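You operate a simulated robot arm through the tools that you are given. There is no shell and no other tool. Be economical: measure what you need, move in short steps, check, and stop when the job is done.

You are at the controls of a simulated two-armed robot. One attempt, no reset.

TASK
Wipe the blue vise's anvil clean, shut the jaws and square it up.
Fine: use the rounded grey pad and put it back; vise about square to the bench edge, swivel locked again. What is to be rubbed or washed off counts as gone when no trace of it is left.

It is judged by the outcome, as a careful person would: the job done as asked, and still so three seconds after it is handed in. It fails if anything else is knocked over, pushed out of place, dropped, spilled or broken.

THE ROBOT
Two 6-joint arms with two-finger grippers on one trunk, on a base that drives. Base frame: it is fixed to the floor where the robot stands at the start and does not move with it; the origin is under the middle of the robot, x ahead of it, y to its left, z up. Units: mm, degrees, N and s.
The left shoulder is at the start at [60, 143, 926], the right one opposite. With the tool pointing down near the work surface each hand reaches from about 300 to 720 mm from the robot's upright axis, wherever it stands, measured 20 degrees to its own side. Places, roughly: blue housing (7x7x4 cm) [1100, -300, 900]; blue vise [800, -300, 1000]; ribbed grey cover (12x7x7 cm) [500, -200, 900]; rounded grey pad (7x5x3 cm) [700, -100, 900]; yellow housing (8x8x4 cm) [1200, -300, 900]. Payload 2.45 kg a hand.
The tool frame of a hand sits at the grasp point between the pads (the TCP): z along the fingers, y along the line on which they close. The tips reach 26 mm beyond it. Largest opening 96 mm; the body of the gripper starts 69 mm behind the TCP.
Orientation is told as [roll, pitch, yaw] about the base's x, y, z axes, in that order, counted from this pose: with the fingers straight down and closing along the base's y, the tool's x points along the base's -x, its y along +y and its z along -z.

THE INTERFACE
- The arms move only by the tool play_rows. It takes "left_increments", "right_increments" or both (then of equal length, played together; a hand with none holds still); each is text: rows parted by semicolons, each of 6 numbers parted by spaces: the shift along the base's x, y, z in units of 30 mm (1.0 is 30 mm), then the turn, a rotation vector about the base's x, y, z in units of 4 degrees (1.0 is 4 degrees). In form: tx ty tz wx wy wz; .... A call has 1 to 12 rows; each row shifts and turns the commanded pose from where the row before left it. "left_fingers" and "right_fingers" are, for a hand that has rows, the finger opening in m, from 0 to 0.096, set as the call begins (left out, the last holds). A call with a number of a shift or a turn outside -1 to 1 is refused whole. Rows are played at 5 a second. More than 50 mm and 8.6 degrees between two rows, or a gripper value outside its range, and nothing of the call is played. A pose out of reach is approached as far as the arm can. The call stops where the force on the tool passes 40 N (or 10 N more than at its start, if that is more) or the arm is blocked; 0.2 s more then pass. Each finger halts on what it meets, pressing with about 38 N; the grip force reading is that of the motor and also rises with nothing between the fingers. The clock runs only during rows and for 0.2 s after the last one: add rows that do not move to give the fingers time. It gives the time, the measured TCP pose, the force on the tool (base axes), the opening and the grip force at its end, in the units of the frame above (readings bear some noise), with the torque about the TCP (base axes, N m) and any sound that the robot's microphone picked up.
- Cameras (640 x 400 px; columns grow to the right, rows downward): "scene" is now at [137.7, -36.2, 1543.1]; the picture's right is [-0.42, -0.91, 0.00], its down [-0.58, 0.27, -0.77] and it looks along [0.70, -0.33, -0.63] (base axes); focal length 289 px, centre (320, 200). "left" rides on the left gripper at [82, -3, -98] in its tool frame; the picture's right is [0.04, 1.00, 0.00], its down [-0.73, 0.03, -0.68] and it looks along [-0.68, 0.03, 0.73] (tool axes); focal length 256 px, centre (320, 200). "right" rides on the right gripper at [82, 3, -98] in its tool frame; the picture's right is [-0.04, 1.00, 0.00], its down [-0.73, -0.03, -0.68] and it looks along [-0.68, -0.03, 0.73] (tool axes); focal length 256 px, centre (320, 200). There is no depth. A picture from a camera that has moved, and an enlarged one, comes with that camera's place and axes in the base frame and with its lens.
- snapshot(camera): a new picture of that camera. It takes no simulated time.
- slide_trunk(by): slides the trunk up (or, below 0, down) by that many mm; the arms and the scene camera ride with it, the base frame stays. It gives what a move gives, with no picture.
- base_move(legs): drives the robot by 1 to 6 legs, each [ahead, turn to the left] in mm and degrees, along the robot's own axes; the way and the turn of a leg run together, so that a leg with both is an arc; at most 1500 mm and 180 degrees a leg. The arms and the cameras ride along, it lands a little off, and it stops where it bumps. It gives what a move gives.
- head_to(pan, tilt): turns the head with the scene camera to pan (to the left, within 86 degrees either way) and tilt (down, from -29 to 69), counted from straight ahead of the robot. It gives what a move gives.
- close_up(camera, box): a new picture of the part [left, top, right, bottom] of that camera's present view, enlarged. It takes no simulated time.
- finish_job(): hands the job in; it is judged then, once.

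Go step by step. Nothing tells you exact positions but the pictures and the camera data: compare them with the known pose of the tool, close in by small moves and look again before you grip or let go. The budget is 120 turns and 108 pictures, counting those below and the enlarged ones. Unless the task says otherwise, let go and move clear before handing in, and close with one line.

The tools are called after ">>>" as name(argument=value, ...) on one line, values as JSON. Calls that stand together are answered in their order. play_rows: Moves the arms, as the interface text tells. Its arguments: {"type":"object","properties":{"left_increments":{"type":"string"},"left_fingers":{"type":"number"},"right_increments":{"type":"string"},"right_fingers":{"type":"number"}},"required":[]} The other tools are called the same way: slide_trunk (by) slides the trunk up or down; base_move (legs) drives the base; head_to (pan, tilt) turns the head that bears the scene camera; snapshot (camera) takes a picture; close_up (camera, box) takes an enlarged picture of a part of a camera's view; finish_job () hands the job in.

At the start:

```text
time: 0.0
left_tcp_pos: [371.5, 1.1, 1276.9]
left_ee_rot: [-0.1, 0.0, -0.1]
left_contact_force: [0.1, -0.8, 0.2]
left_wrist_torque: [0.01, 0.0, -0.02]
left_grip_width: 96.2
left_grasp_force: 0.0
right_tcp_pos: [328.7, -368.4, 1312.6]
right_ee_rot: [0.0, -0.1, -0.1]
right_contact_force: [-0.2, 0.9, -0.1]
right_wrist_torque: [0.05, 0.0, 0.03]
right_grip_width: 95.7
right_grasp_force: 0.0
trunk travel left (down, up): [-551.0, 39.0]
robot x, y, heading: [-1.6, 5.3, -0.0]
head pan, tilt: [-24.9, 39.4]
```

scene: 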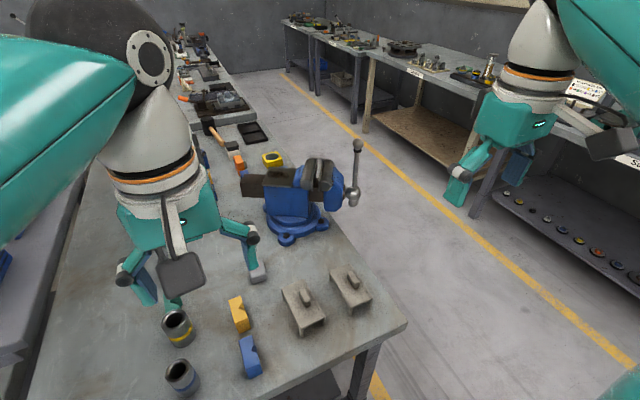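
right: 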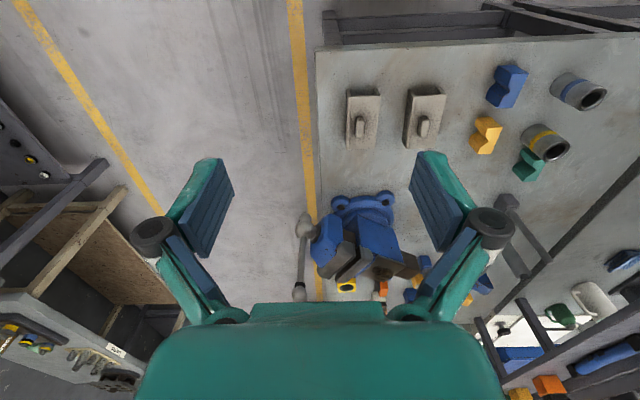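
left: 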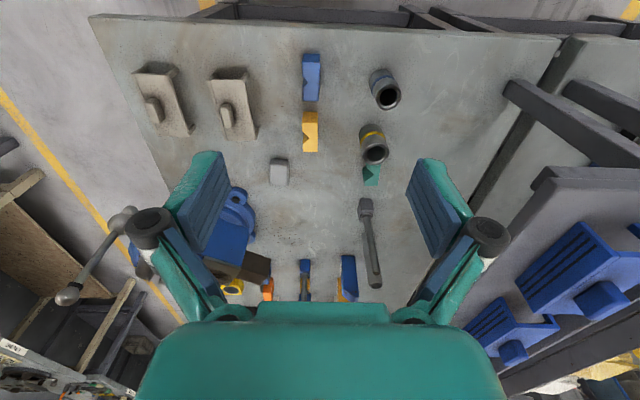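

I see the blue vise near the right edge of the bench, with its crank handle over the right edge and the small grey pad just this side of it. I'll look closer at the vise and pad first.

>>> close_up(camera="scene", box=[220, 120, 380, 260])

>>> close_up(camera="scene", box=[140, 220, 400, 400])

>>> close_up(camera="right", box=[280, 170, 440, 310])

```text
2.86 times, centred on (300, 190) of scene
camera zoom: at [137.7, -36.2, 1543.1], right [-0.42, -0.91, 0.0], down [-0.58, 0.27, -0.77], along [0.7, -0.33, -0.63], focal length 825 px, centre (377, 229)
```

zoom: 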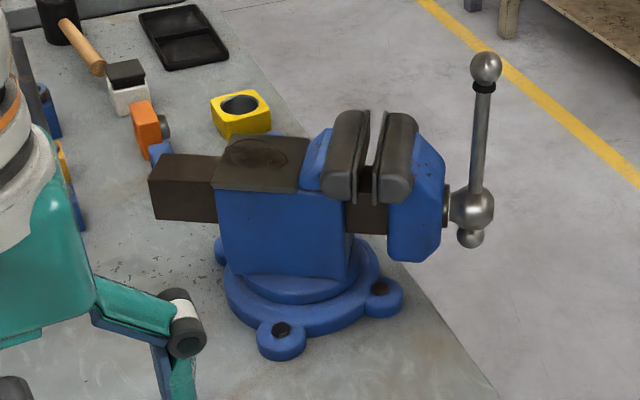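

```text
2.22 times, centred on (270, 310) of scene
camera zoom: at [137.7, -36.2, 1543.1], right [-0.42, -0.91, 0.0], down [-0.58, 0.27, -0.77], along [0.7, -0.33, -0.63], focal length 641 px, centre (431, -44)
```

zoom: 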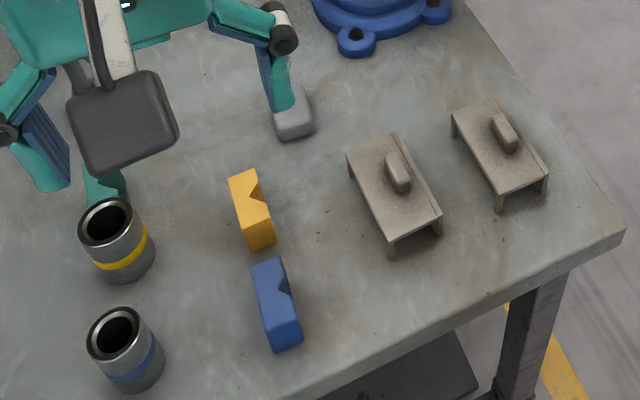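

```text
2.86 times, centred on (360, 240) of right
camera zoom: at [245.6, -365.5, 1409.6], right [0.04, 1.0, 0.0], down [0.73, -0.03, 0.68], along [0.68, -0.03, -0.73], focal length 731 px, centre (206, 86)
```

zoom: 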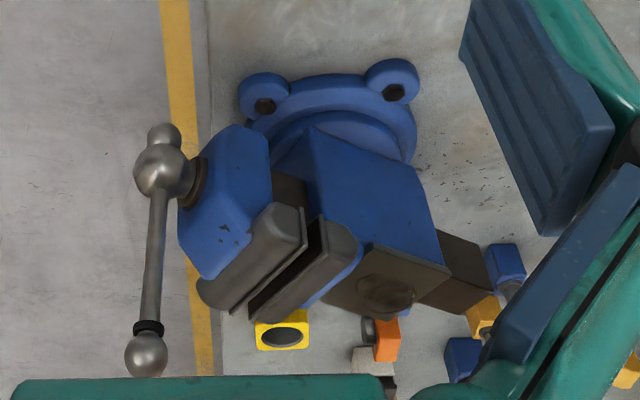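

The vise axis looks swivelled off the edge. I'll move both hands to look at it from above and from its left side, and find the swivel lock.

>>> play_rows(right_increments="0.6 0.3 0 0 0 0;0.6 0.3 0 0 0 0;0.6 0.3 0 0 0 0;0.6 0.3 0 0 0 0;0.6 0.3 0 0 0 0;0.6 0.3 0 0 0 0;0.6 0.3 0 0 0 0;0.6 0.3 0 0 0 0;0 0 0 0 0 0;0 0 0 0 0 0;0 0 0 0 0 0;0 0 0 0 0 0", left_increments="0.5 0.6 -0.3 0 0 -1;0.5 0.6 -0.3 0 0 -1;0.5 0.6 -0.3 0 0 -1;0.5 0.6 -0.3 0 0 -1;0.5 0.6 -0.3 0 0 -1;0.5 0.6 -0.3 0 0 -1;0.5 0.6 -0.3 0 0 -1;0.5 0.6 -0.3 0 0 -1;0.5 0.6 -0.3 0 0 -1;0.5 0.6 -0.3 0 0 -1;0.5 0.6 -0.3 0 0 -1;0.5 0.6 -0.3 0 0 -1")

>>> snapshot(camera="right")

>>> snapshot(camera="left")

```text
time: 2.6
left_tcp_pos: [551.8, 217.9, 1171.2]
left_ee_rot: [0.0, 0.0, -48.1]
left_contact_force: [-5.2, -2.7, 11.0]
left_wrist_torque: [0.2, -0.33, 0.08]
left_grip_width: 86.4
left_grasp_force: 0.1
right_tcp_pos: [461.9, -294.5, 1291.3]
right_ee_rot: [0.1, -0.3, -0.1]
right_contact_force: [-0.1, 0.2, -0.7]
right_wrist_torque: [0.01, 0.0, -0.04]
right_grip_width: 96.0
right_grasp_force: 0.0
right hand out of reach, approached as far as the arm can: row 5, 6, 7, 8
trunk travel left (down, up): [-551.0, 39.0]
robot x, y, heading: [0.1, -3.0, 0.1]
head pan, tilt: [-24.9, 39.4]
```

```text
101 pictures are left
camera right: at [378.2, -290.1, 1389.1], right [0.04, 1.0, 0.0], down [0.73, -0.03, 0.68], along [0.68, -0.03, -0.73], focal length 256 px, centre (320, 200)
```

right: 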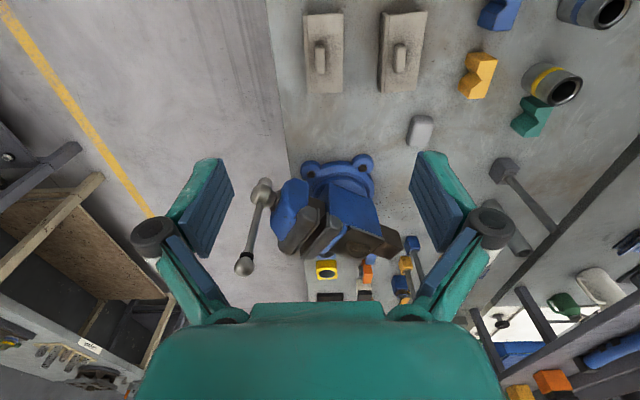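

```text
100 pictures are left
camera left: at [494.8, 275.9, 1269.6], right [0.72, 0.7, 0.0], down [0.51, -0.53, 0.68], along [0.47, -0.48, -0.73], focal length 256 px, centre (320, 200)
```

left: 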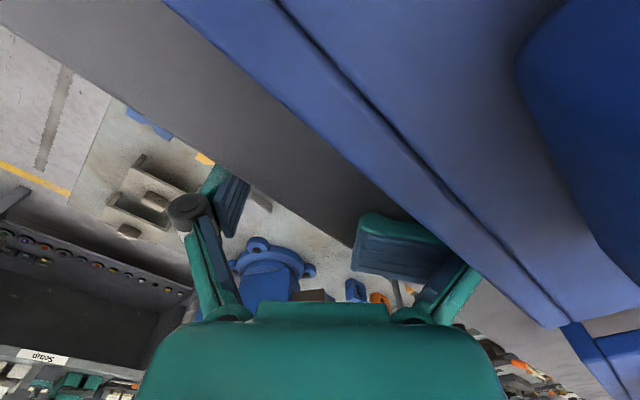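

The left hand has brushed something (a panel or shelf on the left), with an upward force of 11 N. I'll retrace it the way it came.

>>> play_rows(left_increments="-0.5 -0.6 0.3 0 0 0;-0.5 -0.6 0.3 0 0 0;-0.5 -0.6 0.3 0 0 0;-0.5 -0.6 0.3 0 0 0;-0.5 -0.6 0.3 0 0 0")

>>> snapshot(camera="left")

>>> snapshot(camera="scene")

```text
time: 3.8
left_tcp_pos: [474.4, 124.9, 1216.2]
left_ee_rot: [-0.1, 0.1, -48.0]
left_contact_force: [-0.4, -0.3, 1.2]
left_wrist_torque: [0.0, 0.02, -0.01]
left_grip_width: 96.2
left_grasp_force: 0.1
right_tcp_pos: [462.2, -292.6, 1292.1]
right_ee_rot: [0.0, -0.4, -0.2]
right_contact_force: [0.0, 0.4, 0.1]
right_wrist_torque: [0.02, 0.01, -0.01]
right_grip_width: 95.9
right_grasp_force: 0.1
trunk travel left (down, up): [-551.0, 39.0]
robot x, y, heading: [-3.9, -0.7, -0.1]
head pan, tilt: [-24.9, 39.4]
```

```text
99 pictures are left
camera left: at [418.0, 183.6, 1315.2], right [0.72, 0.7, 0.0], down [0.51, -0.53, 0.68], along [0.47, -0.49, -0.73], focal length 256 px, centre (320, 200)
```

left: 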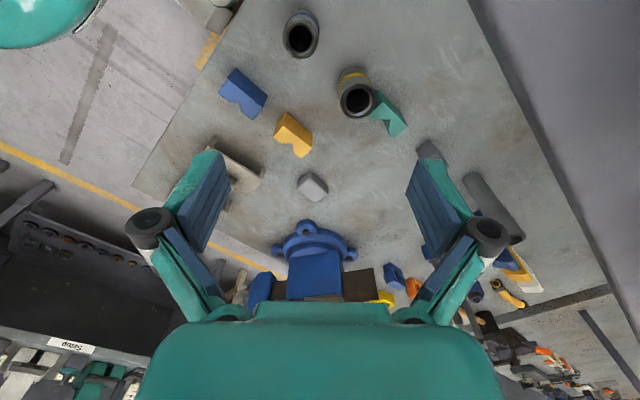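

```text
98 pictures are left
camera scene: at [137.5, -36.7, 1543.1], right [-0.42, -0.91, 0.0], down [-0.58, 0.27, -0.77], along [0.7, -0.32, -0.63], focal length 289 px, centre (320, 200)
```

scene: 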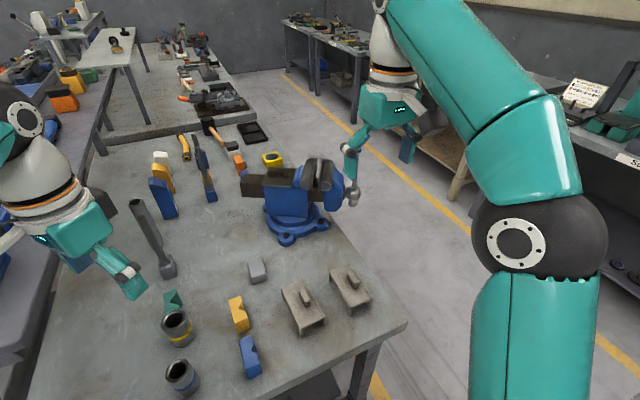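

Clear again, and nothing looks disturbed. The vise is best worked from the aisle on its jaw side, so I'll tuck the arms in and drive there.

>>> play_rows(left_increments="-0.5 -0.5 0.3 0 0 1;-0.5 -0.5 0.3 0 0 1;-0.5 -0.5 0.3 0 0 1;-0.5 -0.5 0.3 0 0 1;-0.5 -0.2 0.3 0 0 1;-0.5 0 0.3 0 0 1;0 0 0 0 0 1;0 0 0 0 0 1;0 0 0 0 0 1;0 0 0 0 0 1;0 0 0 0 0 1;0 0 0 0 0 1", right_increments="-0.9 0 0.1 0 0 0;-0.9 0 0.1 0 0 0;-0.9 0 0.1 0 0 0;-0.9 0 0.1 0 0 0;-0.5 0 0.1 0 0 0;0 0 0 0 0 0;0 0 0 0 0 0;0 0 0 0 0 0;0 0 0 0 0 0;0 0 0 0 0 0;0 0 0 0 0 0;0 0 0 0 0 0")

>>> base_move(legs=[[0, -90], [980, 0], [0, 90], [820, 0]])

>>> head_to(pan=75, tilt=35)

>>> snapshot(camera="scene")

```text
time: 6.4
left_tcp_pos: [385.6, 59.8, 1266.8]
left_ee_rot: [0.0, -0.1, 0.1]
left_contact_force: [0.6, 0.2, -0.5]
left_wrist_torque: [0.0, -0.02, -0.02]
left_grip_width: 96.0
left_grasp_force: 0.0
right_tcp_pos: [341.4, -295.0, 1306.5]
right_ee_rot: [0.0, -0.1, -0.1]
right_contact_force: [-0.7, 0.0, 0.1]
right_wrist_torque: [-0.02, -0.03, 0.04]
right_grip_width: 95.8
right_grasp_force: 0.0
trunk travel left (down, up): [-551.0, 39.0]
robot x, y, heading: [-5.8, 1.6, 0.1]
head pan, tilt: [-24.9, 39.4]
```

```text
time: 10.0
left_tcp_pos: [179.7, -351.8, 1269.2]
left_ee_rot: [0.1, 0.1, -71.4]
left_contact_force: [-0.4, -1.3, 0.0]
left_wrist_torque: [0.06, -0.07, 0.01]
left_grip_width: 96.0
left_grasp_force: 0.1
right_tcp_pos: [-172.3, -422.4, 1305.7]
right_ee_rot: [0.2, 0.0, -71.4]
right_contact_force: [-1.4, -0.9, -0.1]
right_wrist_torque: [0.01, -0.1, 0.02]
right_grip_width: 96.1
right_grasp_force: 0.0
trunk travel left (down, up): [-551.0, 39.0]
robot x, y, heading: [38.1, 10.8, -72.7]
head pan, tilt: [-24.9, 39.4]
stopped in leg 1: the robot was blocked; the commanded pose is now the measured one
```

```text
time: 11.8
left_tcp_pos: [183.7, -349.0, 1268.9]
left_ee_rot: [0.0, 0.1, -71.3]
left_contact_force: [0.8, 1.0, -1.5]
left_wrist_torque: [-0.01, -0.02, 0.02]
left_grip_width: 95.8
left_grasp_force: 0.1
right_tcp_pos: [-169.8, -418.8, 1306.4]
right_ee_rot: [0.0, 0.1, -71.5]
right_contact_force: [-0.7, 0.0, -1.3]
right_wrist_torque: [0.01, -0.04, -0.02]
right_grip_width: 96.1
right_grasp_force: 0.1
trunk travel left (down, up): [-551.0, 39.0]
robot x, y, heading: [38.0, 12.7, -73.0]
head pan, tilt: [75.0, 35.0]
```

```text
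97 pictures are left
camera scene: at [143.7, -43.4, 1549.7], right [0.04, -1.0, 0.0], down [-0.57, -0.02, -0.82], along [0.82, 0.03, -0.57], focal length 289 px, centre (320, 200)
```

scene: 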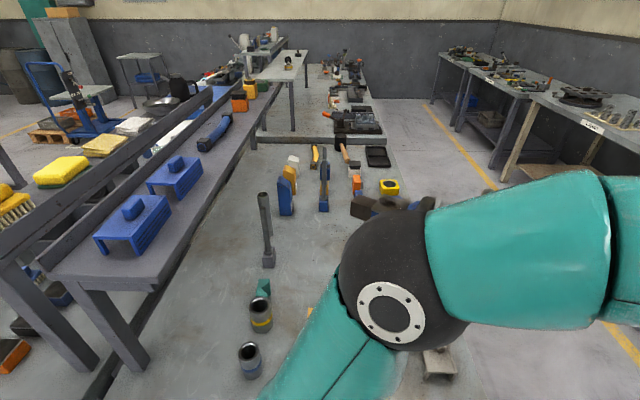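

The turn was blocked, probably by the base or an elbow against the bench end. I'll turn back, reverse away from the bench, then go round wider.

>>> base_move(legs=[[0, 73], [-350, 0]])

>>> head_to(pan=-40, tilt=45)

>>> snapshot(camera="scene")

```text
time: 15.4
left_tcp_pos: [432.9, 20.7, 1269.5]
left_ee_rot: [-0.2, 0.3, -2.4]
left_contact_force: [0.3, 1.0, -0.1]
left_wrist_torque: [-0.11, 0.02, -0.03]
left_grip_width: 96.0
left_grasp_force: 0.0
right_tcp_pos: [372.2, -334.7, 1308.1]
right_ee_rot: [0.0, -0.1, -2.4]
right_contact_force: [0.0, 0.2, -0.4]
right_wrist_torque: [-0.05, -0.01, 0.04]
right_grip_width: 96.0
right_grasp_force: 0.1
trunk travel left (down, up): [-551.0, 39.0]
robot x, y, heading: [40.4, -30.5, -3.4]
head pan, tilt: [75.0, 35.0]
stopped in leg 1: the robot was blocked; the commanded pose is now the measured one
```

```text
time: 17.4
left_tcp_pos: [431.1, 16.9, 1269.5]
left_ee_rot: [-0.1, 0.2, -2.3]
left_contact_force: [0.4, 0.3, 0.3]
left_wrist_torque: [0.02, 0.01, -0.01]
left_grip_width: 96.1
left_grasp_force: 0.0
right_tcp_pos: [371.4, -337.2, 1308.3]
right_ee_rot: [0.0, -0.1, -2.4]
right_contact_force: [-0.2, 0.4, 0.3]
right_wrist_torque: [-0.04, 0.02, -0.04]
right_grip_width: 96.0
right_grasp_force: 0.1
trunk travel left (down, up): [-551.0, 39.0]
robot x, y, heading: [43.8, -30.9, -3.2]
head pan, tilt: [-40.0, 45.0]
```

```text
96 pictures are left
camera scene: at [159.3, -88.6, 1534.9], right [-0.68, -0.73, 0.0], down [-0.52, 0.48, -0.71], along [0.52, -0.48, -0.71], focal length 289 px, centre (320, 200)
```

scene: 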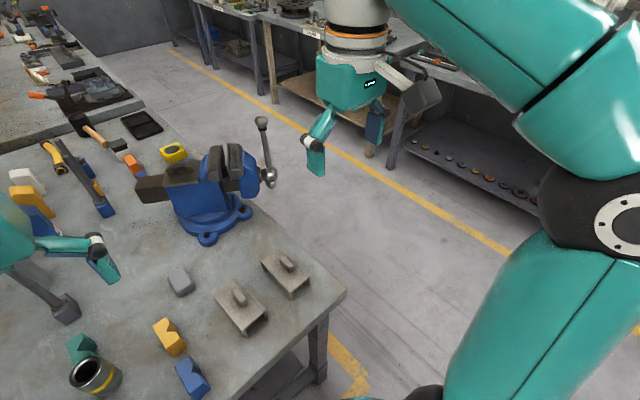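

The base is nearly straight again. I'll reverse first, then turn.

>>> base_move(legs=[[-350, 0]])

```text
time: 19.7
left_tcp_pos: [72.7, 36.0, 1270.3]
left_ee_rot: [-0.1, 0.0, -2.5]
left_contact_force: [0.4, 0.0, 0.4]
left_wrist_torque: [0.01, -0.03, 0.01]
left_grip_width: 96.0
left_grasp_force: 0.0
right_tcp_pos: [11.8, -317.7, 1308.0]
right_ee_rot: [0.0, -0.1, -2.6]
right_contact_force: [0.8, -0.5, 0.3]
right_wrist_torque: [0.02, -0.05, 0.0]
right_grip_width: 95.7
right_grasp_force: 0.1
trunk travel left (down, up): [-551.0, 39.0]
robot x, y, heading: [-315.3, -12.5, -3.5]
head pan, tilt: [-40.0, 45.0]
```

>>> base_move(legs=[[0, -86.5], [950, 0], [0, 90], [600, 0]])

>>> head_to(pan=40, tilt=40)

>>> snapshot(camera="scene")

```text
time: 23.3
left_tcp_pos: [-151.3, -370.6, 1272.7]
left_ee_rot: [0.0, -0.1, -73.8]
left_contact_force: [-0.5, 0.1, 0.1]
left_wrist_torque: [0.08, -0.06, 0.02]
left_grip_width: 95.9
left_grasp_force: 0.0
right_tcp_pos: [-506.4, -425.6, 1307.9]
right_ee_rot: [0.2, 0.0, -73.9]
right_contact_force: [-0.8, -0.7, 0.0]
right_wrist_torque: [0.02, -0.1, -0.03]
right_grip_width: 95.9
right_grasp_force: 0.1
trunk travel left (down, up): [-551.0, 39.0]
robot x, y, heading: [-275.7, 1.2, -76.1]
head pan, tilt: [-40.0, 45.0]
stopped in leg 1: the robot was blocked; the commanded pose is now the measured one
```

```text
time: 24.9
left_tcp_pos: [-148.1, -368.9, 1272.4]
left_ee_rot: [-0.1, 0.1, -73.8]
left_contact_force: [-0.5, -0.4, -0.4]
left_wrist_torque: [0.0, -0.01, 0.02]
left_grip_width: 96.1
left_grasp_force: 0.0
right_tcp_pos: [-502.8, -424.1, 1307.8]
right_ee_rot: [0.1, -0.1, -73.9]
right_contact_force: [0.1, 0.3, -0.4]
right_wrist_torque: [-0.02, -0.01, 0.0]
right_grip_width: 96.0
right_grasp_force: 0.0
trunk travel left (down, up): [-551.0, 39.0]
robot x, y, heading: [-274.6, 1.4, -76.0]
head pan, tilt: [40.0, 40.0]
```

```text
95 pictures are left
camera scene: at [-195.3, -109.2, 1542.1], right [-0.59, -0.81, 0.0], down [-0.52, 0.38, -0.77], along [0.62, -0.45, -0.64], focal length 289 px, centre (320, 200)
```

scene: 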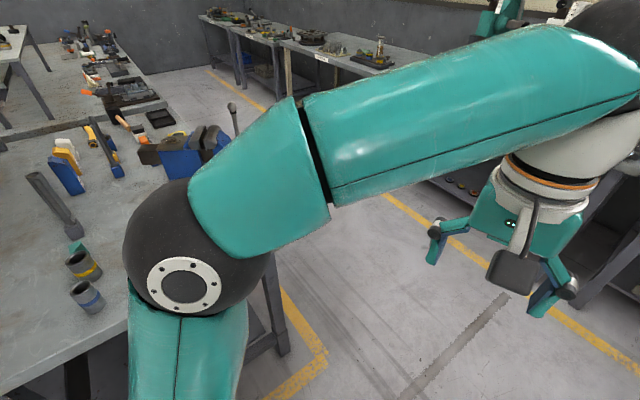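

It stopped after the same roughly 70° at a different spot, so this looks like a limit on large turns and not an obstacle. I'll finish the turn with a small leg and drive on.

>>> base_move(legs=[[0, -14], [900, 0]])

```text
time: 30.6
left_tcp_pos: [-259.2, -1297.6, 1271.8]
left_ee_rot: [-0.1, 0.0, -88.7]
left_contact_force: [0.7, -0.6, -1.0]
left_wrist_torque: [-0.01, 0.03, -0.02]
left_grip_width: 96.3
left_grasp_force: 0.1
right_tcp_pos: [-615.2, -1259.4, 1309.5]
right_ee_rot: [0.0, -0.1, -88.6]
right_contact_force: [-0.4, -0.6, 0.5]
right_wrist_torque: [0.01, -0.02, -0.03]
right_grip_width: 95.8
right_grasp_force: 0.1
trunk travel left (down, up): [-551.0, 39.0]
robot x, y, heading: [-285.7, -905.0, -91.3]
head pan, tilt: [40.0, 40.0]
```

That worked. Now I'll turn along the aisle in two smaller turns and drive to the vise.

>>> base_move(legs=[[0, 45], [0, 46], [1070, 0]])

>>> head_to(pan=80, tilt=35)

>>> snapshot(camera="scene")

```text
time: 35.0
left_tcp_pos: [101.1, -980.4, 1272.8]
left_ee_rot: [-0.3, -0.2, -13.9]
left_contact_force: [0.4, 0.3, -1.2]
left_wrist_torque: [-0.07, 0.04, 0.0]
left_grip_width: 96.1
left_grasp_force: 0.1
right_tcp_pos: [-28.2, -1315.2, 1309.6]
right_ee_rot: [-0.1, 0.0, -13.7]
right_contact_force: [0.6, 0.5, 0.6]
right_wrist_torque: [-0.07, 0.08, 0.02]
right_grip_width: 95.7
right_grasp_force: 0.0
trunk travel left (down, up): [-551.0, 39.0]
robot x, y, heading: [-297.8, -947.0, -14.7]
head pan, tilt: [40.0, 40.0]
stopped in leg 2: the robot was blocked; the commanded pose is now the measured one
```

```text
time: 36.0
left_tcp_pos: [99.7, -982.8, 1272.3]
left_ee_rot: [-0.1, 0.1, -13.8]
left_contact_force: [0.7, -0.4, 0.2]
left_wrist_torque: [0.0, 0.02, 0.02]
left_grip_width: 96.0
left_grasp_force: 0.2
right_tcp_pos: [-29.2, -1318.0, 1309.4]
right_ee_rot: [-0.1, -0.1, -13.8]
right_contact_force: [0.8, -0.7, -0.6]
right_wrist_torque: [0.01, -0.03, 0.0]
right_grip_width: 96.0
right_grasp_force: 0.0
trunk travel left (down, up): [-551.0, 39.0]
robot x, y, heading: [-298.4, -947.4, -15.1]
head pan, tilt: [80.0, 35.0]
```

```text
94 pictures are left
camera scene: at [-203.3, -884.6, 1549.7], right [0.91, -0.42, 0.0], down [-0.24, -0.52, -0.82], along [0.35, 0.74, -0.57], focal length 289 px, centre (320, 200)
```

scene: 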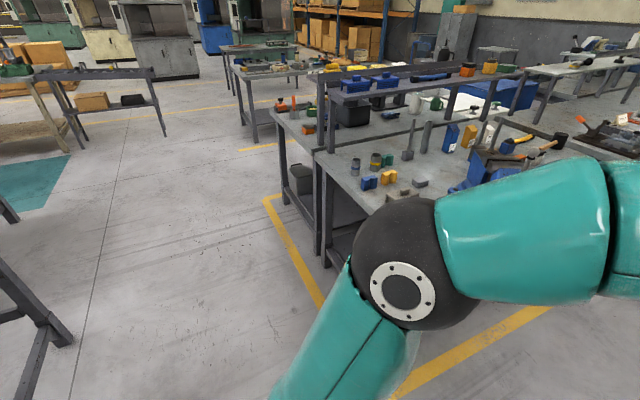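

>>> base_move(legs=[[0, 15], [1070, 0]])

>>> snapshot(camera="scene")

```text
time: 42.5
left_tcp_pos: [1152.8, -870.3, 1272.8]
left_ee_rot: [0.0, 0.2, 1.9]
left_contact_force: [-0.4, -0.3, 0.3]
left_wrist_torque: [-0.05, -0.01, -0.01]
left_grip_width: 95.9
left_grasp_force: 0.0
right_tcp_pos: [1118.8, -1227.4, 1310.5]
right_ee_rot: [0.0, 0.0, 2.0]
right_contact_force: [-0.6, 0.6, 0.4]
right_wrist_torque: [0.0, 0.02, -0.01]
right_grip_width: 95.9
right_grasp_force: 0.1
trunk travel left (down, up): [-551.0, 39.0]
robot x, y, heading: [757.3, -944.7, 0.9]
head pan, tilt: [80.0, 35.0]
```

```text
93 pictures are left
camera scene: at [834.2, -858.5, 1549.7], right [0.99, -0.16, 0.0], down [-0.09, -0.57, -0.82], along [0.13, 0.81, -0.57], focal length 289 px, centre (320, 200)
```

scene: 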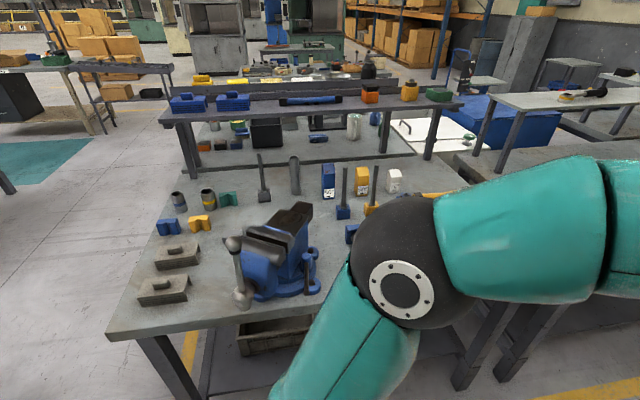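

The vise is now ahead-left, with a dark lever visible at its far side. I'll turn to face it.

>>> base_move(legs=[[0, 45]])

>>> base_move(legs=[[0, 44]])

>>> head_to(pan=0, tilt=45)

>>> snapshot(camera="scene")

```text
time: 45.2
left_tcp_pos: [986.7, -616.8, 1273.5]
left_ee_rot: [-0.1, 0.1, 46.0]
left_contact_force: [-0.2, 0.0, 0.0]
left_wrist_torque: [0.01, 0.01, -0.02]
left_grip_width: 95.9
left_grasp_force: 0.2
right_tcp_pos: [1212.6, -896.6, 1311.4]
right_ee_rot: [0.0, -0.1, 46.2]
right_contact_force: [0.4, -0.1, 0.3]
right_wrist_torque: [0.03, 0.01, 0.02]
right_grip_width: 95.6
right_grasp_force: 0.1
trunk travel left (down, up): [-551.0, 39.0]
robot x, y, heading: [778.4, -964.8, 45.0]
head pan, tilt: [80.0, 35.0]
```

```text
time: 47.9
left_tcp_pos: [683.9, -568.2, 1272.9]
left_ee_rot: [-0.1, 0.2, 90.3]
left_contact_force: [1.1, 0.0, -0.9]
left_wrist_torque: [-0.03, -0.01, -0.01]
left_grip_width: 95.8
left_grasp_force: 0.0
right_tcp_pos: [1040.6, -611.4, 1310.5]
right_ee_rot: [0.1, 0.0, 90.6]
right_contact_force: [0.0, 0.0, -1.0]
right_wrist_torque: [0.01, -0.02, 0.01]
right_grip_width: 96.2
right_grasp_force: 0.1
trunk travel left (down, up): [-551.0, 39.0]
robot x, y, heading: [801.7, -963.3, 89.0]
head pan, tilt: [80.0, 35.0]
```

```text
time: 49.4
left_tcp_pos: [684.3, -568.5, 1273.3]
left_ee_rot: [0.0, 0.0, 90.4]
left_contact_force: [-0.3, 0.0, -0.5]
left_wrist_torque: [-0.01, -0.04, -0.01]
left_grip_width: 96.2
left_grasp_force: 0.0
right_tcp_pos: [1040.3, -610.9, 1311.0]
right_ee_rot: [0.0, 0.0, 90.6]
right_contact_force: [0.5, -0.2, 1.0]
right_wrist_torque: [0.01, 0.01, -0.03]
right_grip_width: 96.1
right_grasp_force: 0.0
trunk travel left (down, up): [-551.0, 39.0]
robot x, y, heading: [806.3, -963.1, 89.1]
head pan, tilt: [0.0, 45.0]
```

```text
92 pictures are left
camera scene: at [807.0, -822.0, 1534.9], right [1.0, -0.02, 0.0], down [-0.01, -0.71, -0.71], along [0.01, 0.71, -0.71], focal length 289 px, centre (320, 200)
```

scene: 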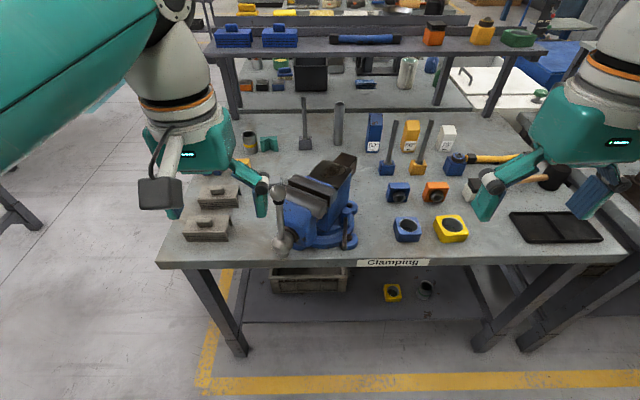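

>>> close_up(camera="scene", box=[240, 140, 400, 270])

>>> snapshot(camera="right")

>>> snapshot(camera="left")

```text
3.08 times, centred on (320, 205) of scene
camera zoom: at [807.0, -822.0, 1534.9], right [1.0, -0.02, 0.0], down [-0.01, -0.71, -0.71], along [0.01, 0.71, -0.71], focal length 888 px, centre (320, 185)
```

zoom: 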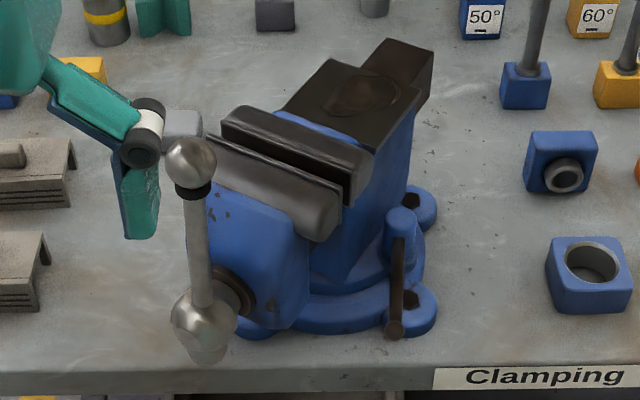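

```text
90 pictures are left
camera right: at [1037.3, -692.6, 1408.2], right [-1.0, 0.03, 0.0], down [0.02, 0.73, 0.68], along [0.02, 0.68, -0.73], focal length 256 px, centre (320, 200)
```

right: 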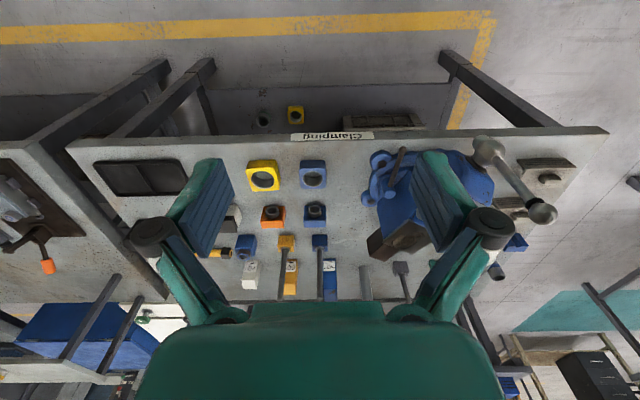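

```text
89 pictures are left
camera left: at [688.1, -650.7, 1372.3], right [-1.0, -0.05, 0.0], down [-0.04, 0.73, 0.68], along [-0.03, 0.68, -0.73], focal length 256 px, centre (320, 200)
```

left: 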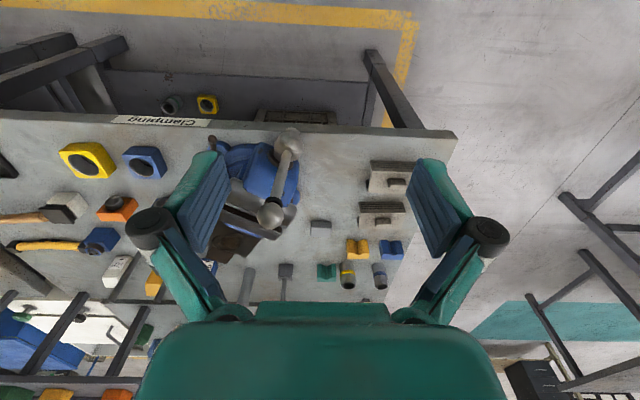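

From two views: the anvil top is near (858, -222, 1044), the pad near (663, -93, 880), and the lock lever is horizontal at z≈948 from (884, -305) to (872, -401). The vise is about 20° off square. I'll drive closer so the pad and anvil are in reach.

>>> base_move(legs=[[220, 0]])

>>> snapshot(camera="scene")

>>> snapshot(camera="left")

```text
time: 51.1
left_tcp_pos: [686.7, -344.4, 1273.4]
left_ee_rot: [0.0, 0.0, 90.7]
left_contact_force: [0.1, -0.5, 0.2]
left_wrist_torque: [-0.01, 0.02, -0.03]
left_grip_width: 95.9
left_grasp_force: 0.0
right_tcp_pos: [1042.1, -384.9, 1309.6]
right_ee_rot: [0.0, 0.0, 90.8]
right_contact_force: [0.5, -0.1, -0.5]
right_wrist_torque: [-0.04, -0.04, -0.04]
right_grip_width: 95.8
right_grasp_force: 0.0
trunk travel left (down, up): [-551.0, 39.0]
robot x, y, heading: [809.1, -737.7, 89.1]
head pan, tilt: [0.0, 45.0]
```

```text
88 pictures are left
camera scene: at [810.9, -596.7, 1534.7], right [1.0, -0.01, 0.0], down [-0.01, -0.71, -0.71], along [0.01, 0.71, -0.71], focal length 289 px, centre (320, 200)
```

scene: 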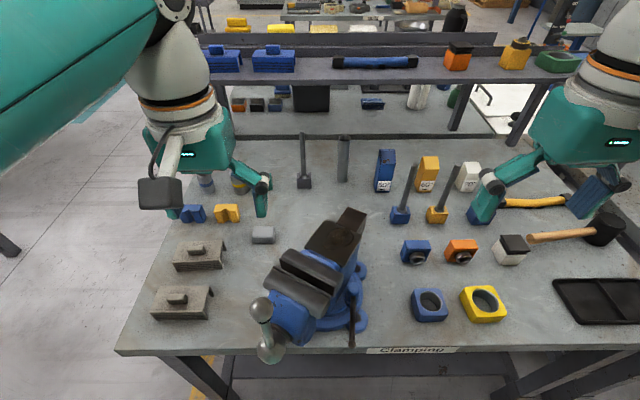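

```text
87 pictures are left
camera left: at [690.9, -426.0, 1371.9], right [-1.0, -0.05, 0.0], down [-0.04, 0.73, 0.68], along [-0.03, 0.68, -0.74], focal length 256 px, centre (320, 200)
```

left: 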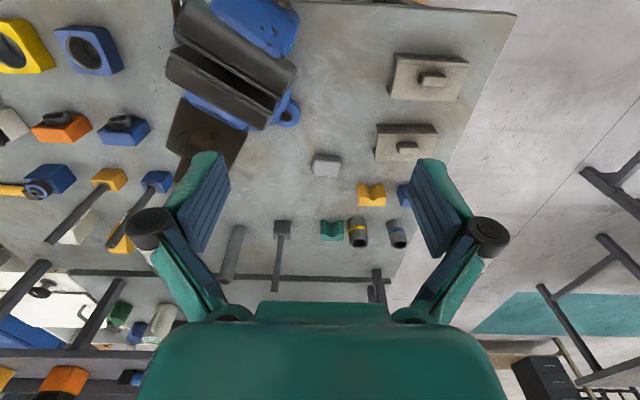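

The new triangulation puts the pad's centre near (666, -122) with its top around z 930. I'll bring the left hand above it and look.

>>> play_rows(left_increments="-0.1 0.9 -0.3 0 0 0;-0.1 0.9 -0.4 0 0 0;-0.1 0.9 -0.6 0 0 0;-0.1 0.9 -0.8 0 0 0;-0.1 0.9 -0.9 0 0 0;-0.1 0.9 -0.9 0 0 0;-0.1 0.9 -0.9 0 0 0;0 0.9 -0.9 0 0 0;0 0 0 0 0 0", left_fingers=0.096)

>>> snapshot(camera="left")

>>> snapshot(camera="scene")

```text
time: 53.1
left_tcp_pos: [666.4, -131.2, 1103.8]
left_ee_rot: [-0.1, 0.0, 90.7]
left_contact_force: [-0.4, -0.7, 0.9]
left_wrist_torque: [0.02, -0.03, 0.04]
left_grip_width: 96.2
left_grasp_force: 0.1
right_tcp_pos: [1043.7, -387.4, 1311.2]
right_ee_rot: [0.1, -0.2, 90.8]
right_contact_force: [0.4, 0.1, 0.1]
right_wrist_torque: [0.02, 0.01, 0.0]
right_grip_width: 96.0
right_grasp_force: 0.0
trunk travel left (down, up): [-551.0, 39.0]
robot x, y, heading: [807.9, -739.3, 89.2]
head pan, tilt: [0.0, 45.0]
```

```text
86 pictures are left
camera left: at [670.8, -212.6, 1203.0], right [-1.0, -0.05, 0.0], down [-0.04, 0.73, 0.68], along [-0.03, 0.68, -0.73], focal length 256 px, centre (320, 200)
```

left: 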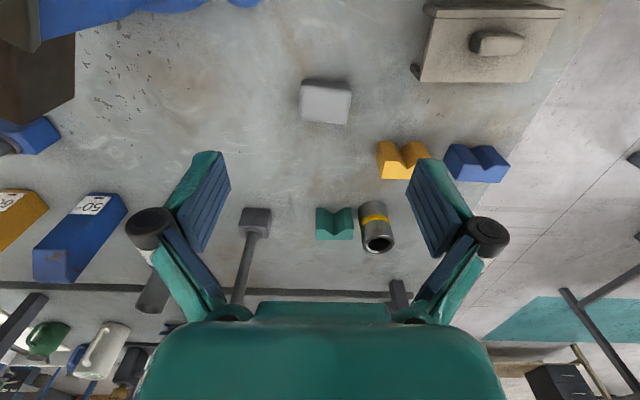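

```text
85 pictures are left
camera scene: at [810.9, -599.4, 1535.0], right [1.0, -0.01, 0.0], down [-0.01, -0.71, -0.71], along [0.01, 0.71, -0.71], focal length 289 px, centre (320, 200)
```

scene: 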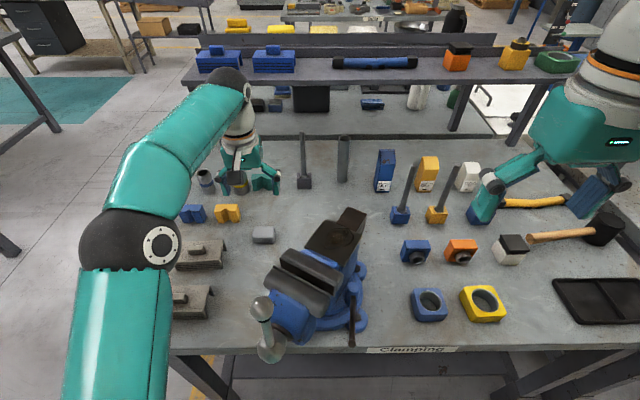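

>>> close_up(camera="scene", box=[220, 200, 400, 360])

>>> close_up(camera="left", box=[270, 60, 380, 140])

```text
2.50 times, centred on (310, 280) of scene
camera zoom: at [810.9, -599.4, 1535.0], right [1.0, -0.01, 0.0], down [-0.01, -0.71, -0.71], along [0.01, 0.71, -0.71], focal length 722 px, centre (345, 0)
```

zoom: 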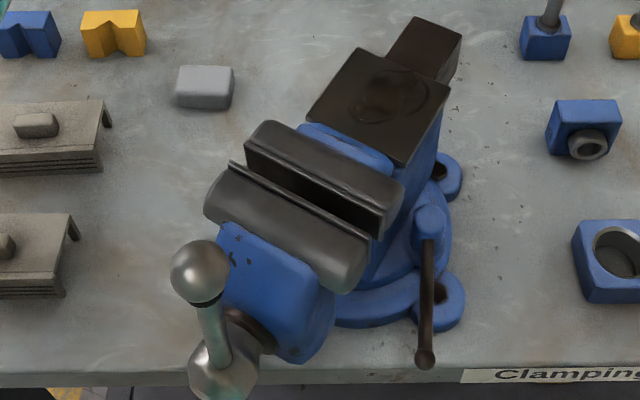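

```text
5.00 times, centred on (325, 100) of left
camera zoom: at [670.8, -212.6, 1203.0], right [-1.0, -0.05, 0.0], down [-0.04, 0.73, 0.68], along [-0.03, 0.68, -0.73], focal length 1280 px, centre (295, 700)
```

zoom: 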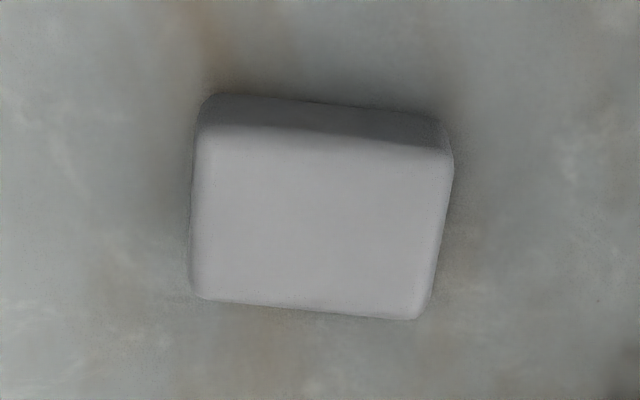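

Zoomed triangulation agrees well: the pad top's centre is (660, -85, 893), the bench is at z≈866, and the pad is about 60–70 mm along x. I'll lower the left hand over it to just above grasp height and check.

>>> play_rows(left_increments="-0.05 0.37 -0.5 0 0 0;-0.05 0.37 -0.8 0 0 0;-0.05 0.37 -0.9 0 0 0;-0.05 0.37 -0.9 0 0 0;0 0 -0.9 0 0 0;0 0 -0.9 0 0 0;0 0 -0.9 0 0 0;0 0 0 0 0 0")

>>> snapshot(camera="left")

>>> close_up(camera="scene", box=[180, 160, 340, 260])

```text
time: 54.9
left_tcp_pos: [659.3, -83.0, 929.1]
left_ee_rot: [0.1, 0.0, 90.7]
left_contact_force: [0.1, -0.3, 0.2]
left_wrist_torque: [-0.02, 0.01, 0.0]
left_grip_width: 96.0
left_grasp_force: 0.1
right_tcp_pos: [1043.5, -386.6, 1311.0]
right_ee_rot: [0.0, 0.1, 90.8]
right_contact_force: [-0.8, 0.2, -1.4]
right_wrist_torque: [-0.01, 0.01, -0.01]
right_grip_width: 96.0
right_grasp_force: 0.1
trunk travel left (down, up): [-551.0, 39.0]
robot x, y, heading: [813.4, -738.9, 89.0]
head pan, tilt: [0.0, 45.0]
```

```text
82 pictures are left
camera left: at [663.5, -165.2, 1027.5], right [-1.0, -0.05, 0.0], down [-0.04, 0.73, 0.68], along [-0.03, 0.68, -0.73], focal length 256 px, centre (320, 200)
```

left: 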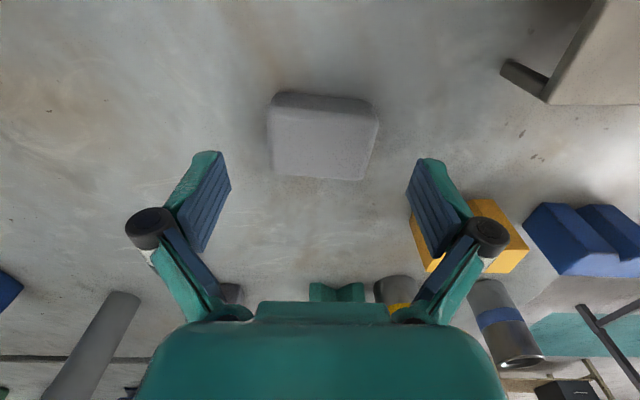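

```text
4.00 times, centred on (260, 210) of scene
camera zoom: at [810.8, -598.3, 1534.9], right [1.0, -0.01, 0.0], down [-0.01, -0.71, -0.71], along [0.01, 0.71, -0.71], focal length 1155 px, centre (560, 160)
```

zoom: 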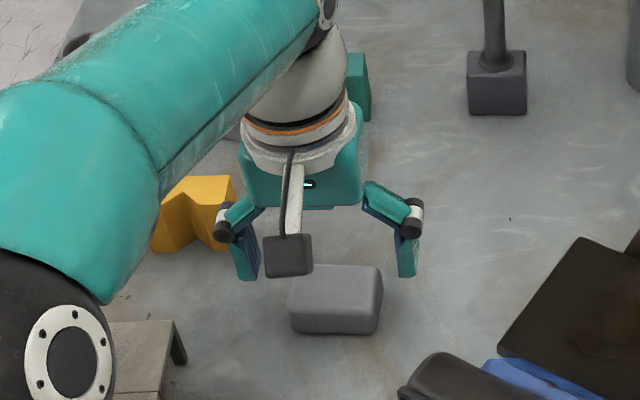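

The pad sits between the fingers, slightly toward me (y≈-90). I'll correct that, lower to z 900 and close.

>>> play_rows(left_increments="-0.1 -0.23 0 0 0 0;0 0 -0.5 0 0 0;0 0 -0.45 0 0 0;0 0 0 0 0 0")

>>> play_rows(left_increments="0 0 0 0 0 0;0 0 0 0 0 0;0 0 0 0 0 0;0 0 0 0 0 0", left_fingers=0.03)

>>> snapshot(camera="left")

```text
time: 55.9
left_tcp_pos: [655.2, -92.7, 898.9]
left_ee_rot: [0.1, 0.1, 90.6]
left_contact_force: [-1.1, -0.5, 0.2]
left_wrist_torque: [0.01, 0.01, 0.03]
left_grip_width: 96.0
left_grasp_force: 0.1
right_tcp_pos: [1043.4, -386.8, 1311.3]
right_ee_rot: [0.0, 0.1, 90.8]
right_contact_force: [0.3, 0.1, 1.3]
right_wrist_torque: [-0.04, -0.03, -0.01]
right_grip_width: 96.2
right_grasp_force: 0.1
trunk travel left (down, up): [-551.0, 39.0]
robot x, y, heading: [808.5, -741.2, 89.2]
head pan, tilt: [0.0, 45.0]
```

```text
time: 56.9
left_tcp_pos: [654.7, -91.7, 899.0]
left_ee_rot: [0.0, 0.1, 90.7]
left_contact_force: [0.3, -0.6, 3.0]
left_wrist_torque: [0.0, 0.01, -0.08]
left_grip_width: 61.8
left_grasp_force: 38.2
right_tcp_pos: [1043.5, -386.9, 1310.3]
right_ee_rot: [0.0, 0.0, 90.8]
right_contact_force: [-0.5, -0.2, -0.7]
right_wrist_torque: [-0.01, 0.01, -0.01]
right_grip_width: 95.9
right_grasp_force: 0.0
trunk travel left (down, up): [-551.0, 39.0]
robot x, y, heading: [812.6, -736.9, 89.2]
head pan, tilt: [0.0, 45.0]
```

```text
80 pictures are left
camera left: at [660.0, -174.4, 998.1], right [-1.0, -0.05, 0.0], down [-0.04, 0.73, 0.68], along [-0.03, 0.68, -0.73], focal length 256 px, centre (320, 200)
```

left: 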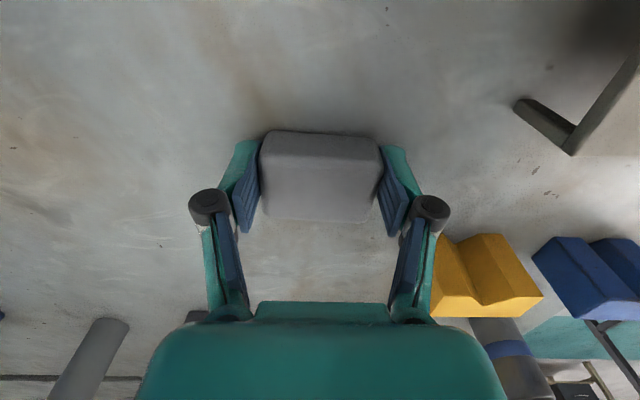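

The pad is gripped at 61.8 mm. The anvil plate's corners place its centre at about (846, -230) at z≈1042, with the vise axis turned about 30°. I'll lift the pad, turn it to match, and carry it above the anvil.

>>> play_rows(left_increments="0 0 0.5 0 0 0;0 0 0.95 0 0 0;0 0 0.95 0 0 0;0 0 0.95 0 0 0;0 0 0.95 0 0 -1;0 0 0.95 0 0 -1;0 0 0.95 0 0 -1;0 0 0.95 0 0 -1;0 0 0.7 0 0 -1;0 0 0 0 0 -1;0 0 0 0 0 -1;0 0 0 0 0 -0.6")

>>> play_rows(left_increments="0.8 -0.5 0 0 0 0;0.8 -0.5 0 0 0 0;0.8 -0.5 0 0 0 0;0.8 -0.5 0 0 0 0;0.8 -0.5 0 0 0 0;0.8 -0.5 0 0 0 0;0.8 -0.5 0 0 0 0;0.9 -0.6 0 0 0 0;0 0 0 0 0 0")

>>> snapshot(camera="left")

>>> close_up(camera="scene", box=[220, 160, 420, 360])

```text
time: 59.5
left_tcp_pos: [659.6, -117.8, 1123.4]
left_ee_rot: [-0.1, 0.2, 60.2]
left_contact_force: [-0.4, -0.1, -0.3]
left_wrist_torque: [0.02, -0.01, 0.0]
left_grip_width: 61.1
left_grasp_force: 38.0
left hand out of reach, approached as far as the arm can: row 7, 8, 9
right_tcp_pos: [1043.2, -387.2, 1311.4]
right_ee_rot: [0.0, 0.0, 90.9]
right_contact_force: [0.3, -0.4, -0.4]
right_wrist_torque: [0.0, -0.02, -0.01]
right_grip_width: 96.0
right_grasp_force: 0.1
trunk travel left (down, up): [-551.0, 39.0]
robot x, y, heading: [811.8, -739.2, 89.3]
head pan, tilt: [0.0, 45.0]
```

```text
time: 61.5
left_tcp_pos: [856.6, -238.7, 1124.2]
left_ee_rot: [-0.1, 0.1, 60.3]
left_contact_force: [0.0, 0.3, -1.0]
left_wrist_torque: [0.0, 0.01, 0.02]
left_grip_width: 60.7
left_grasp_force: 37.9
right_tcp_pos: [1042.9, -385.6, 1311.7]
right_ee_rot: [0.0, 0.0, 90.8]
right_contact_force: [0.2, -1.3, 0.0]
right_wrist_torque: [-0.02, -0.02, 0.01]
right_grip_width: 96.2
right_grasp_force: 0.0
trunk travel left (down, up): [-551.0, 39.0]
robot x, y, heading: [807.7, -741.1, 89.1]
head pan, tilt: [0.0, 45.0]
```

```text
79 pictures are left
camera left: at [818.4, -310.8, 1222.7], right [-0.89, 0.46, 0.0], down [0.34, 0.65, 0.68], along [0.31, 0.6, -0.73], focal length 256 px, centre (320, 200)
```

left: 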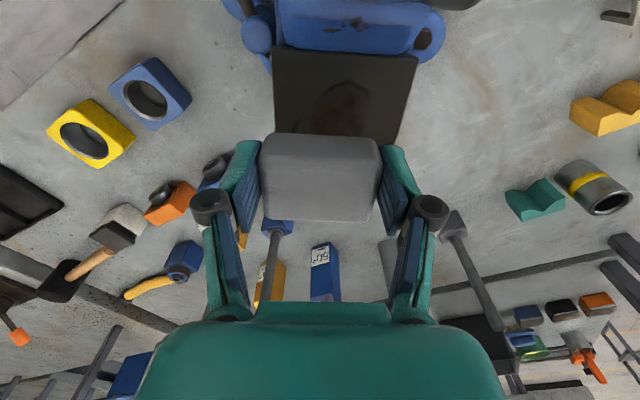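

```text
2.00 times, centred on (320, 260) of scene
camera zoom: at [810.4, -597.6, 1534.8], right [1.0, -0.01, 0.0], down [-0.01, -0.71, -0.71], along [0.01, 0.71, -0.71], focal length 577 px, centre (320, 80)
```

zoom: 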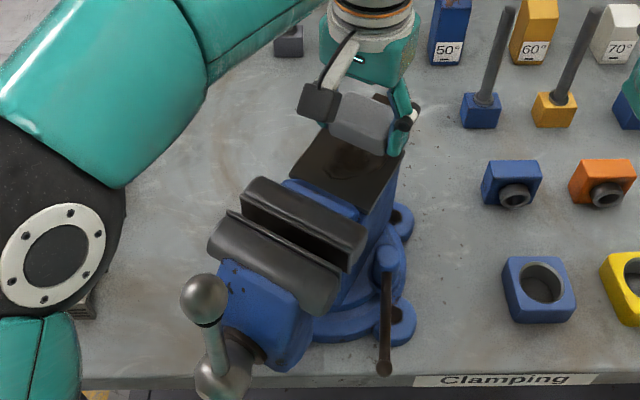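

Aligned with the plate. I'll lower gently to contact.

>>> play_rows(left_increments="-0.35 0.3 -0.4 0 0 0;0 0 -0.5 0 0 0;0 0 -0.4 0 0 0;0 0 -0.15 0 0 0;0 0 -0.1 0 0 0;0 0 0 0 0 0")

```text
time: 62.9
left_tcp_pos: [844.8, -232.1, 1077.5]
left_ee_rot: [0.0, 0.1, 60.2]
left_contact_force: [-0.1, 0.0, -0.9]
left_wrist_torque: [0.01, 0.04, -0.02]
left_grip_width: 61.1
left_grasp_force: 37.5
right_tcp_pos: [1042.9, -386.7, 1311.2]
right_ee_rot: [0.0, 0.0, 90.7]
right_contact_force: [-0.4, 0.5, 0.1]
right_wrist_torque: [-0.01, 0.05, 0.01]
right_grip_width: 96.1
right_grasp_force: 0.0
trunk travel left (down, up): [-551.0, 39.0]
robot x, y, heading: [805.2, -739.3, 89.0]
head pan, tilt: [0.0, 45.0]
```

>>> play_rows(left_increments="0 0 -0.1 0 0 0;0 0 -0.1 0 0 0;0 0 0 0 0 0")

```text
time: 63.7
left_tcp_pos: [844.0, -233.1, 1074.0]
left_ee_rot: [0.1, -0.3, 60.3]
left_contact_force: [1.8, 3.1, 17.5]
left_wrist_torque: [-0.11, 0.04, -0.02]
left_grip_width: 60.9
left_grasp_force: 38.4
right_tcp_pos: [1043.8, -388.7, 1312.5]
right_ee_rot: [0.0, -0.2, 90.7]
right_contact_force: [0.8, -0.1, -0.4]
right_wrist_torque: [0.0, 0.0, -0.03]
right_grip_width: 96.4
right_grasp_force: 0.0
trunk travel left (down, up): [-551.0, 39.0]
robot x, y, heading: [810.2, -739.7, 89.3]
head pan, tilt: [0.0, 45.0]
```

Contact at about 17 N. I'll ease off slightly and rub along the plate axis.

>>> play_rows(left_increments="0.212 0.34 0.02 0 0 0;0.212 0.34 0 0 0 0;-0.212 -0.34 0 0 0 0;-0.212 -0.34 0 0 0 0;-0.212 -0.34 0 0 0 0;-0.212 -0.34 0 0 0 0;0.212 0.34 0 0 0 0;0.212 0.34 0 0 0 0;0.212 0.34 0 0 0 0;0.212 0.34 0 0 0 0;-0.212 -0.34 0 0 0 0;-0.212 -0.34 0 0 0 0")

>>> close_up(camera="scene", box=[220, 160, 420, 360])

```text
time: 66.3
left_tcp_pos: [845.5, -233.0, 1073.3]
left_ee_rot: [-0.1, 0.1, 60.3]
left_contact_force: [-0.9, -0.7, -0.2]
left_wrist_torque: [0.0, -0.02, 0.0]
left_grip_width: 60.6
left_grasp_force: 38.2
right_tcp_pos: [1043.4, -387.7, 1311.7]
right_ee_rot: [0.1, -0.1, 90.8]
right_contact_force: [-0.7, 0.5, 0.1]
right_wrist_torque: [0.0, 0.03, 0.03]
right_grip_width: 96.1
right_grasp_force: 0.0
trunk travel left (down, up): [-551.0, 39.0]
robot x, y, heading: [810.1, -738.1, 89.1]
head pan, tilt: [0.0, 45.0]
```

```text
2.00 times, centred on (320, 260) of scene
camera zoom: at [810.7, -598.5, 1534.8], right [1.0, -0.01, 0.0], down [-0.01, -0.71, -0.71], along [0.01, 0.71, -0.71], focal length 577 px, centre (320, 80)
```

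zoom: 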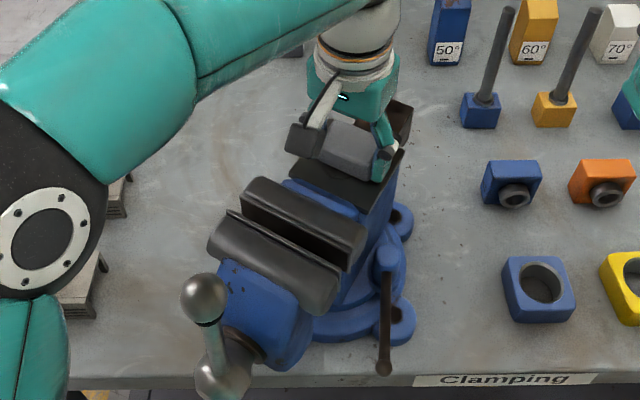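

Contact was lost (the pad probably shifted a little in the grip). I'll press down again and keep rubbing.

>>> play_rows(left_increments="0 0 -0.07 0 0 0;0 0 -0.07 0 0 0;0 0 0 0 0 0")

>>> play_rows(left_increments="0.212 0.34 0 0 0 0;0.212 0.34 0 0 0 0;-0.212 -0.34 0 0 0 0;-0.212 -0.34 0 0 0 0;-0.212 -0.34 0 0 0 0;-0.212 -0.34 0 0 0 0")

```text
time: 67.1
left_tcp_pos: [844.8, -233.3, 1073.2]
left_ee_rot: [0.0, -0.5, 60.3]
left_contact_force: [2.5, 3.7, 30.9]
left_wrist_torque: [-0.17, 0.05, -0.01]
left_grip_width: 60.6
left_grasp_force: 37.8
right_tcp_pos: [1042.8, -389.4, 1312.6]
right_ee_rot: [0.0, -0.1, 90.7]
right_contact_force: [0.1, -0.1, -0.6]
right_wrist_torque: [0.04, -0.02, 0.0]
right_grip_width: 96.1
right_grasp_force: 0.1
trunk travel left (down, up): [-551.0, 39.0]
robot x, y, heading: [812.3, -740.2, 89.1]
head pan, tilt: [0.0, 45.0]
```

```text
time: 67.5
left_tcp_pos: [846.6, -230.4, 1073.4]
left_ee_rot: [-0.1, 0.4, 60.3]
left_contact_force: [-5.6, -11.2, 15.5]
left_wrist_torque: [0.01, 0.02, 0.01]
left_grip_width: 61.1
left_grasp_force: 37.7
right_tcp_pos: [1042.6, -387.8, 1312.0]
right_ee_rot: [0.0, 0.0, 90.8]
right_contact_force: [0.4, -0.5, -0.3]
right_wrist_torque: [-0.03, 0.02, 0.0]
right_grip_width: 96.0
right_grasp_force: 0.0
trunk travel left (down, up): [-551.0, 39.0]
robot x, y, heading: [811.5, -741.9, 89.1]
head pan, tilt: [0.0, 45.0]
stopped in row 1 (left hand): the force on the tool passed its limit at 43 N (the readings are from after the stop); the commanded pose is now the measured one
```

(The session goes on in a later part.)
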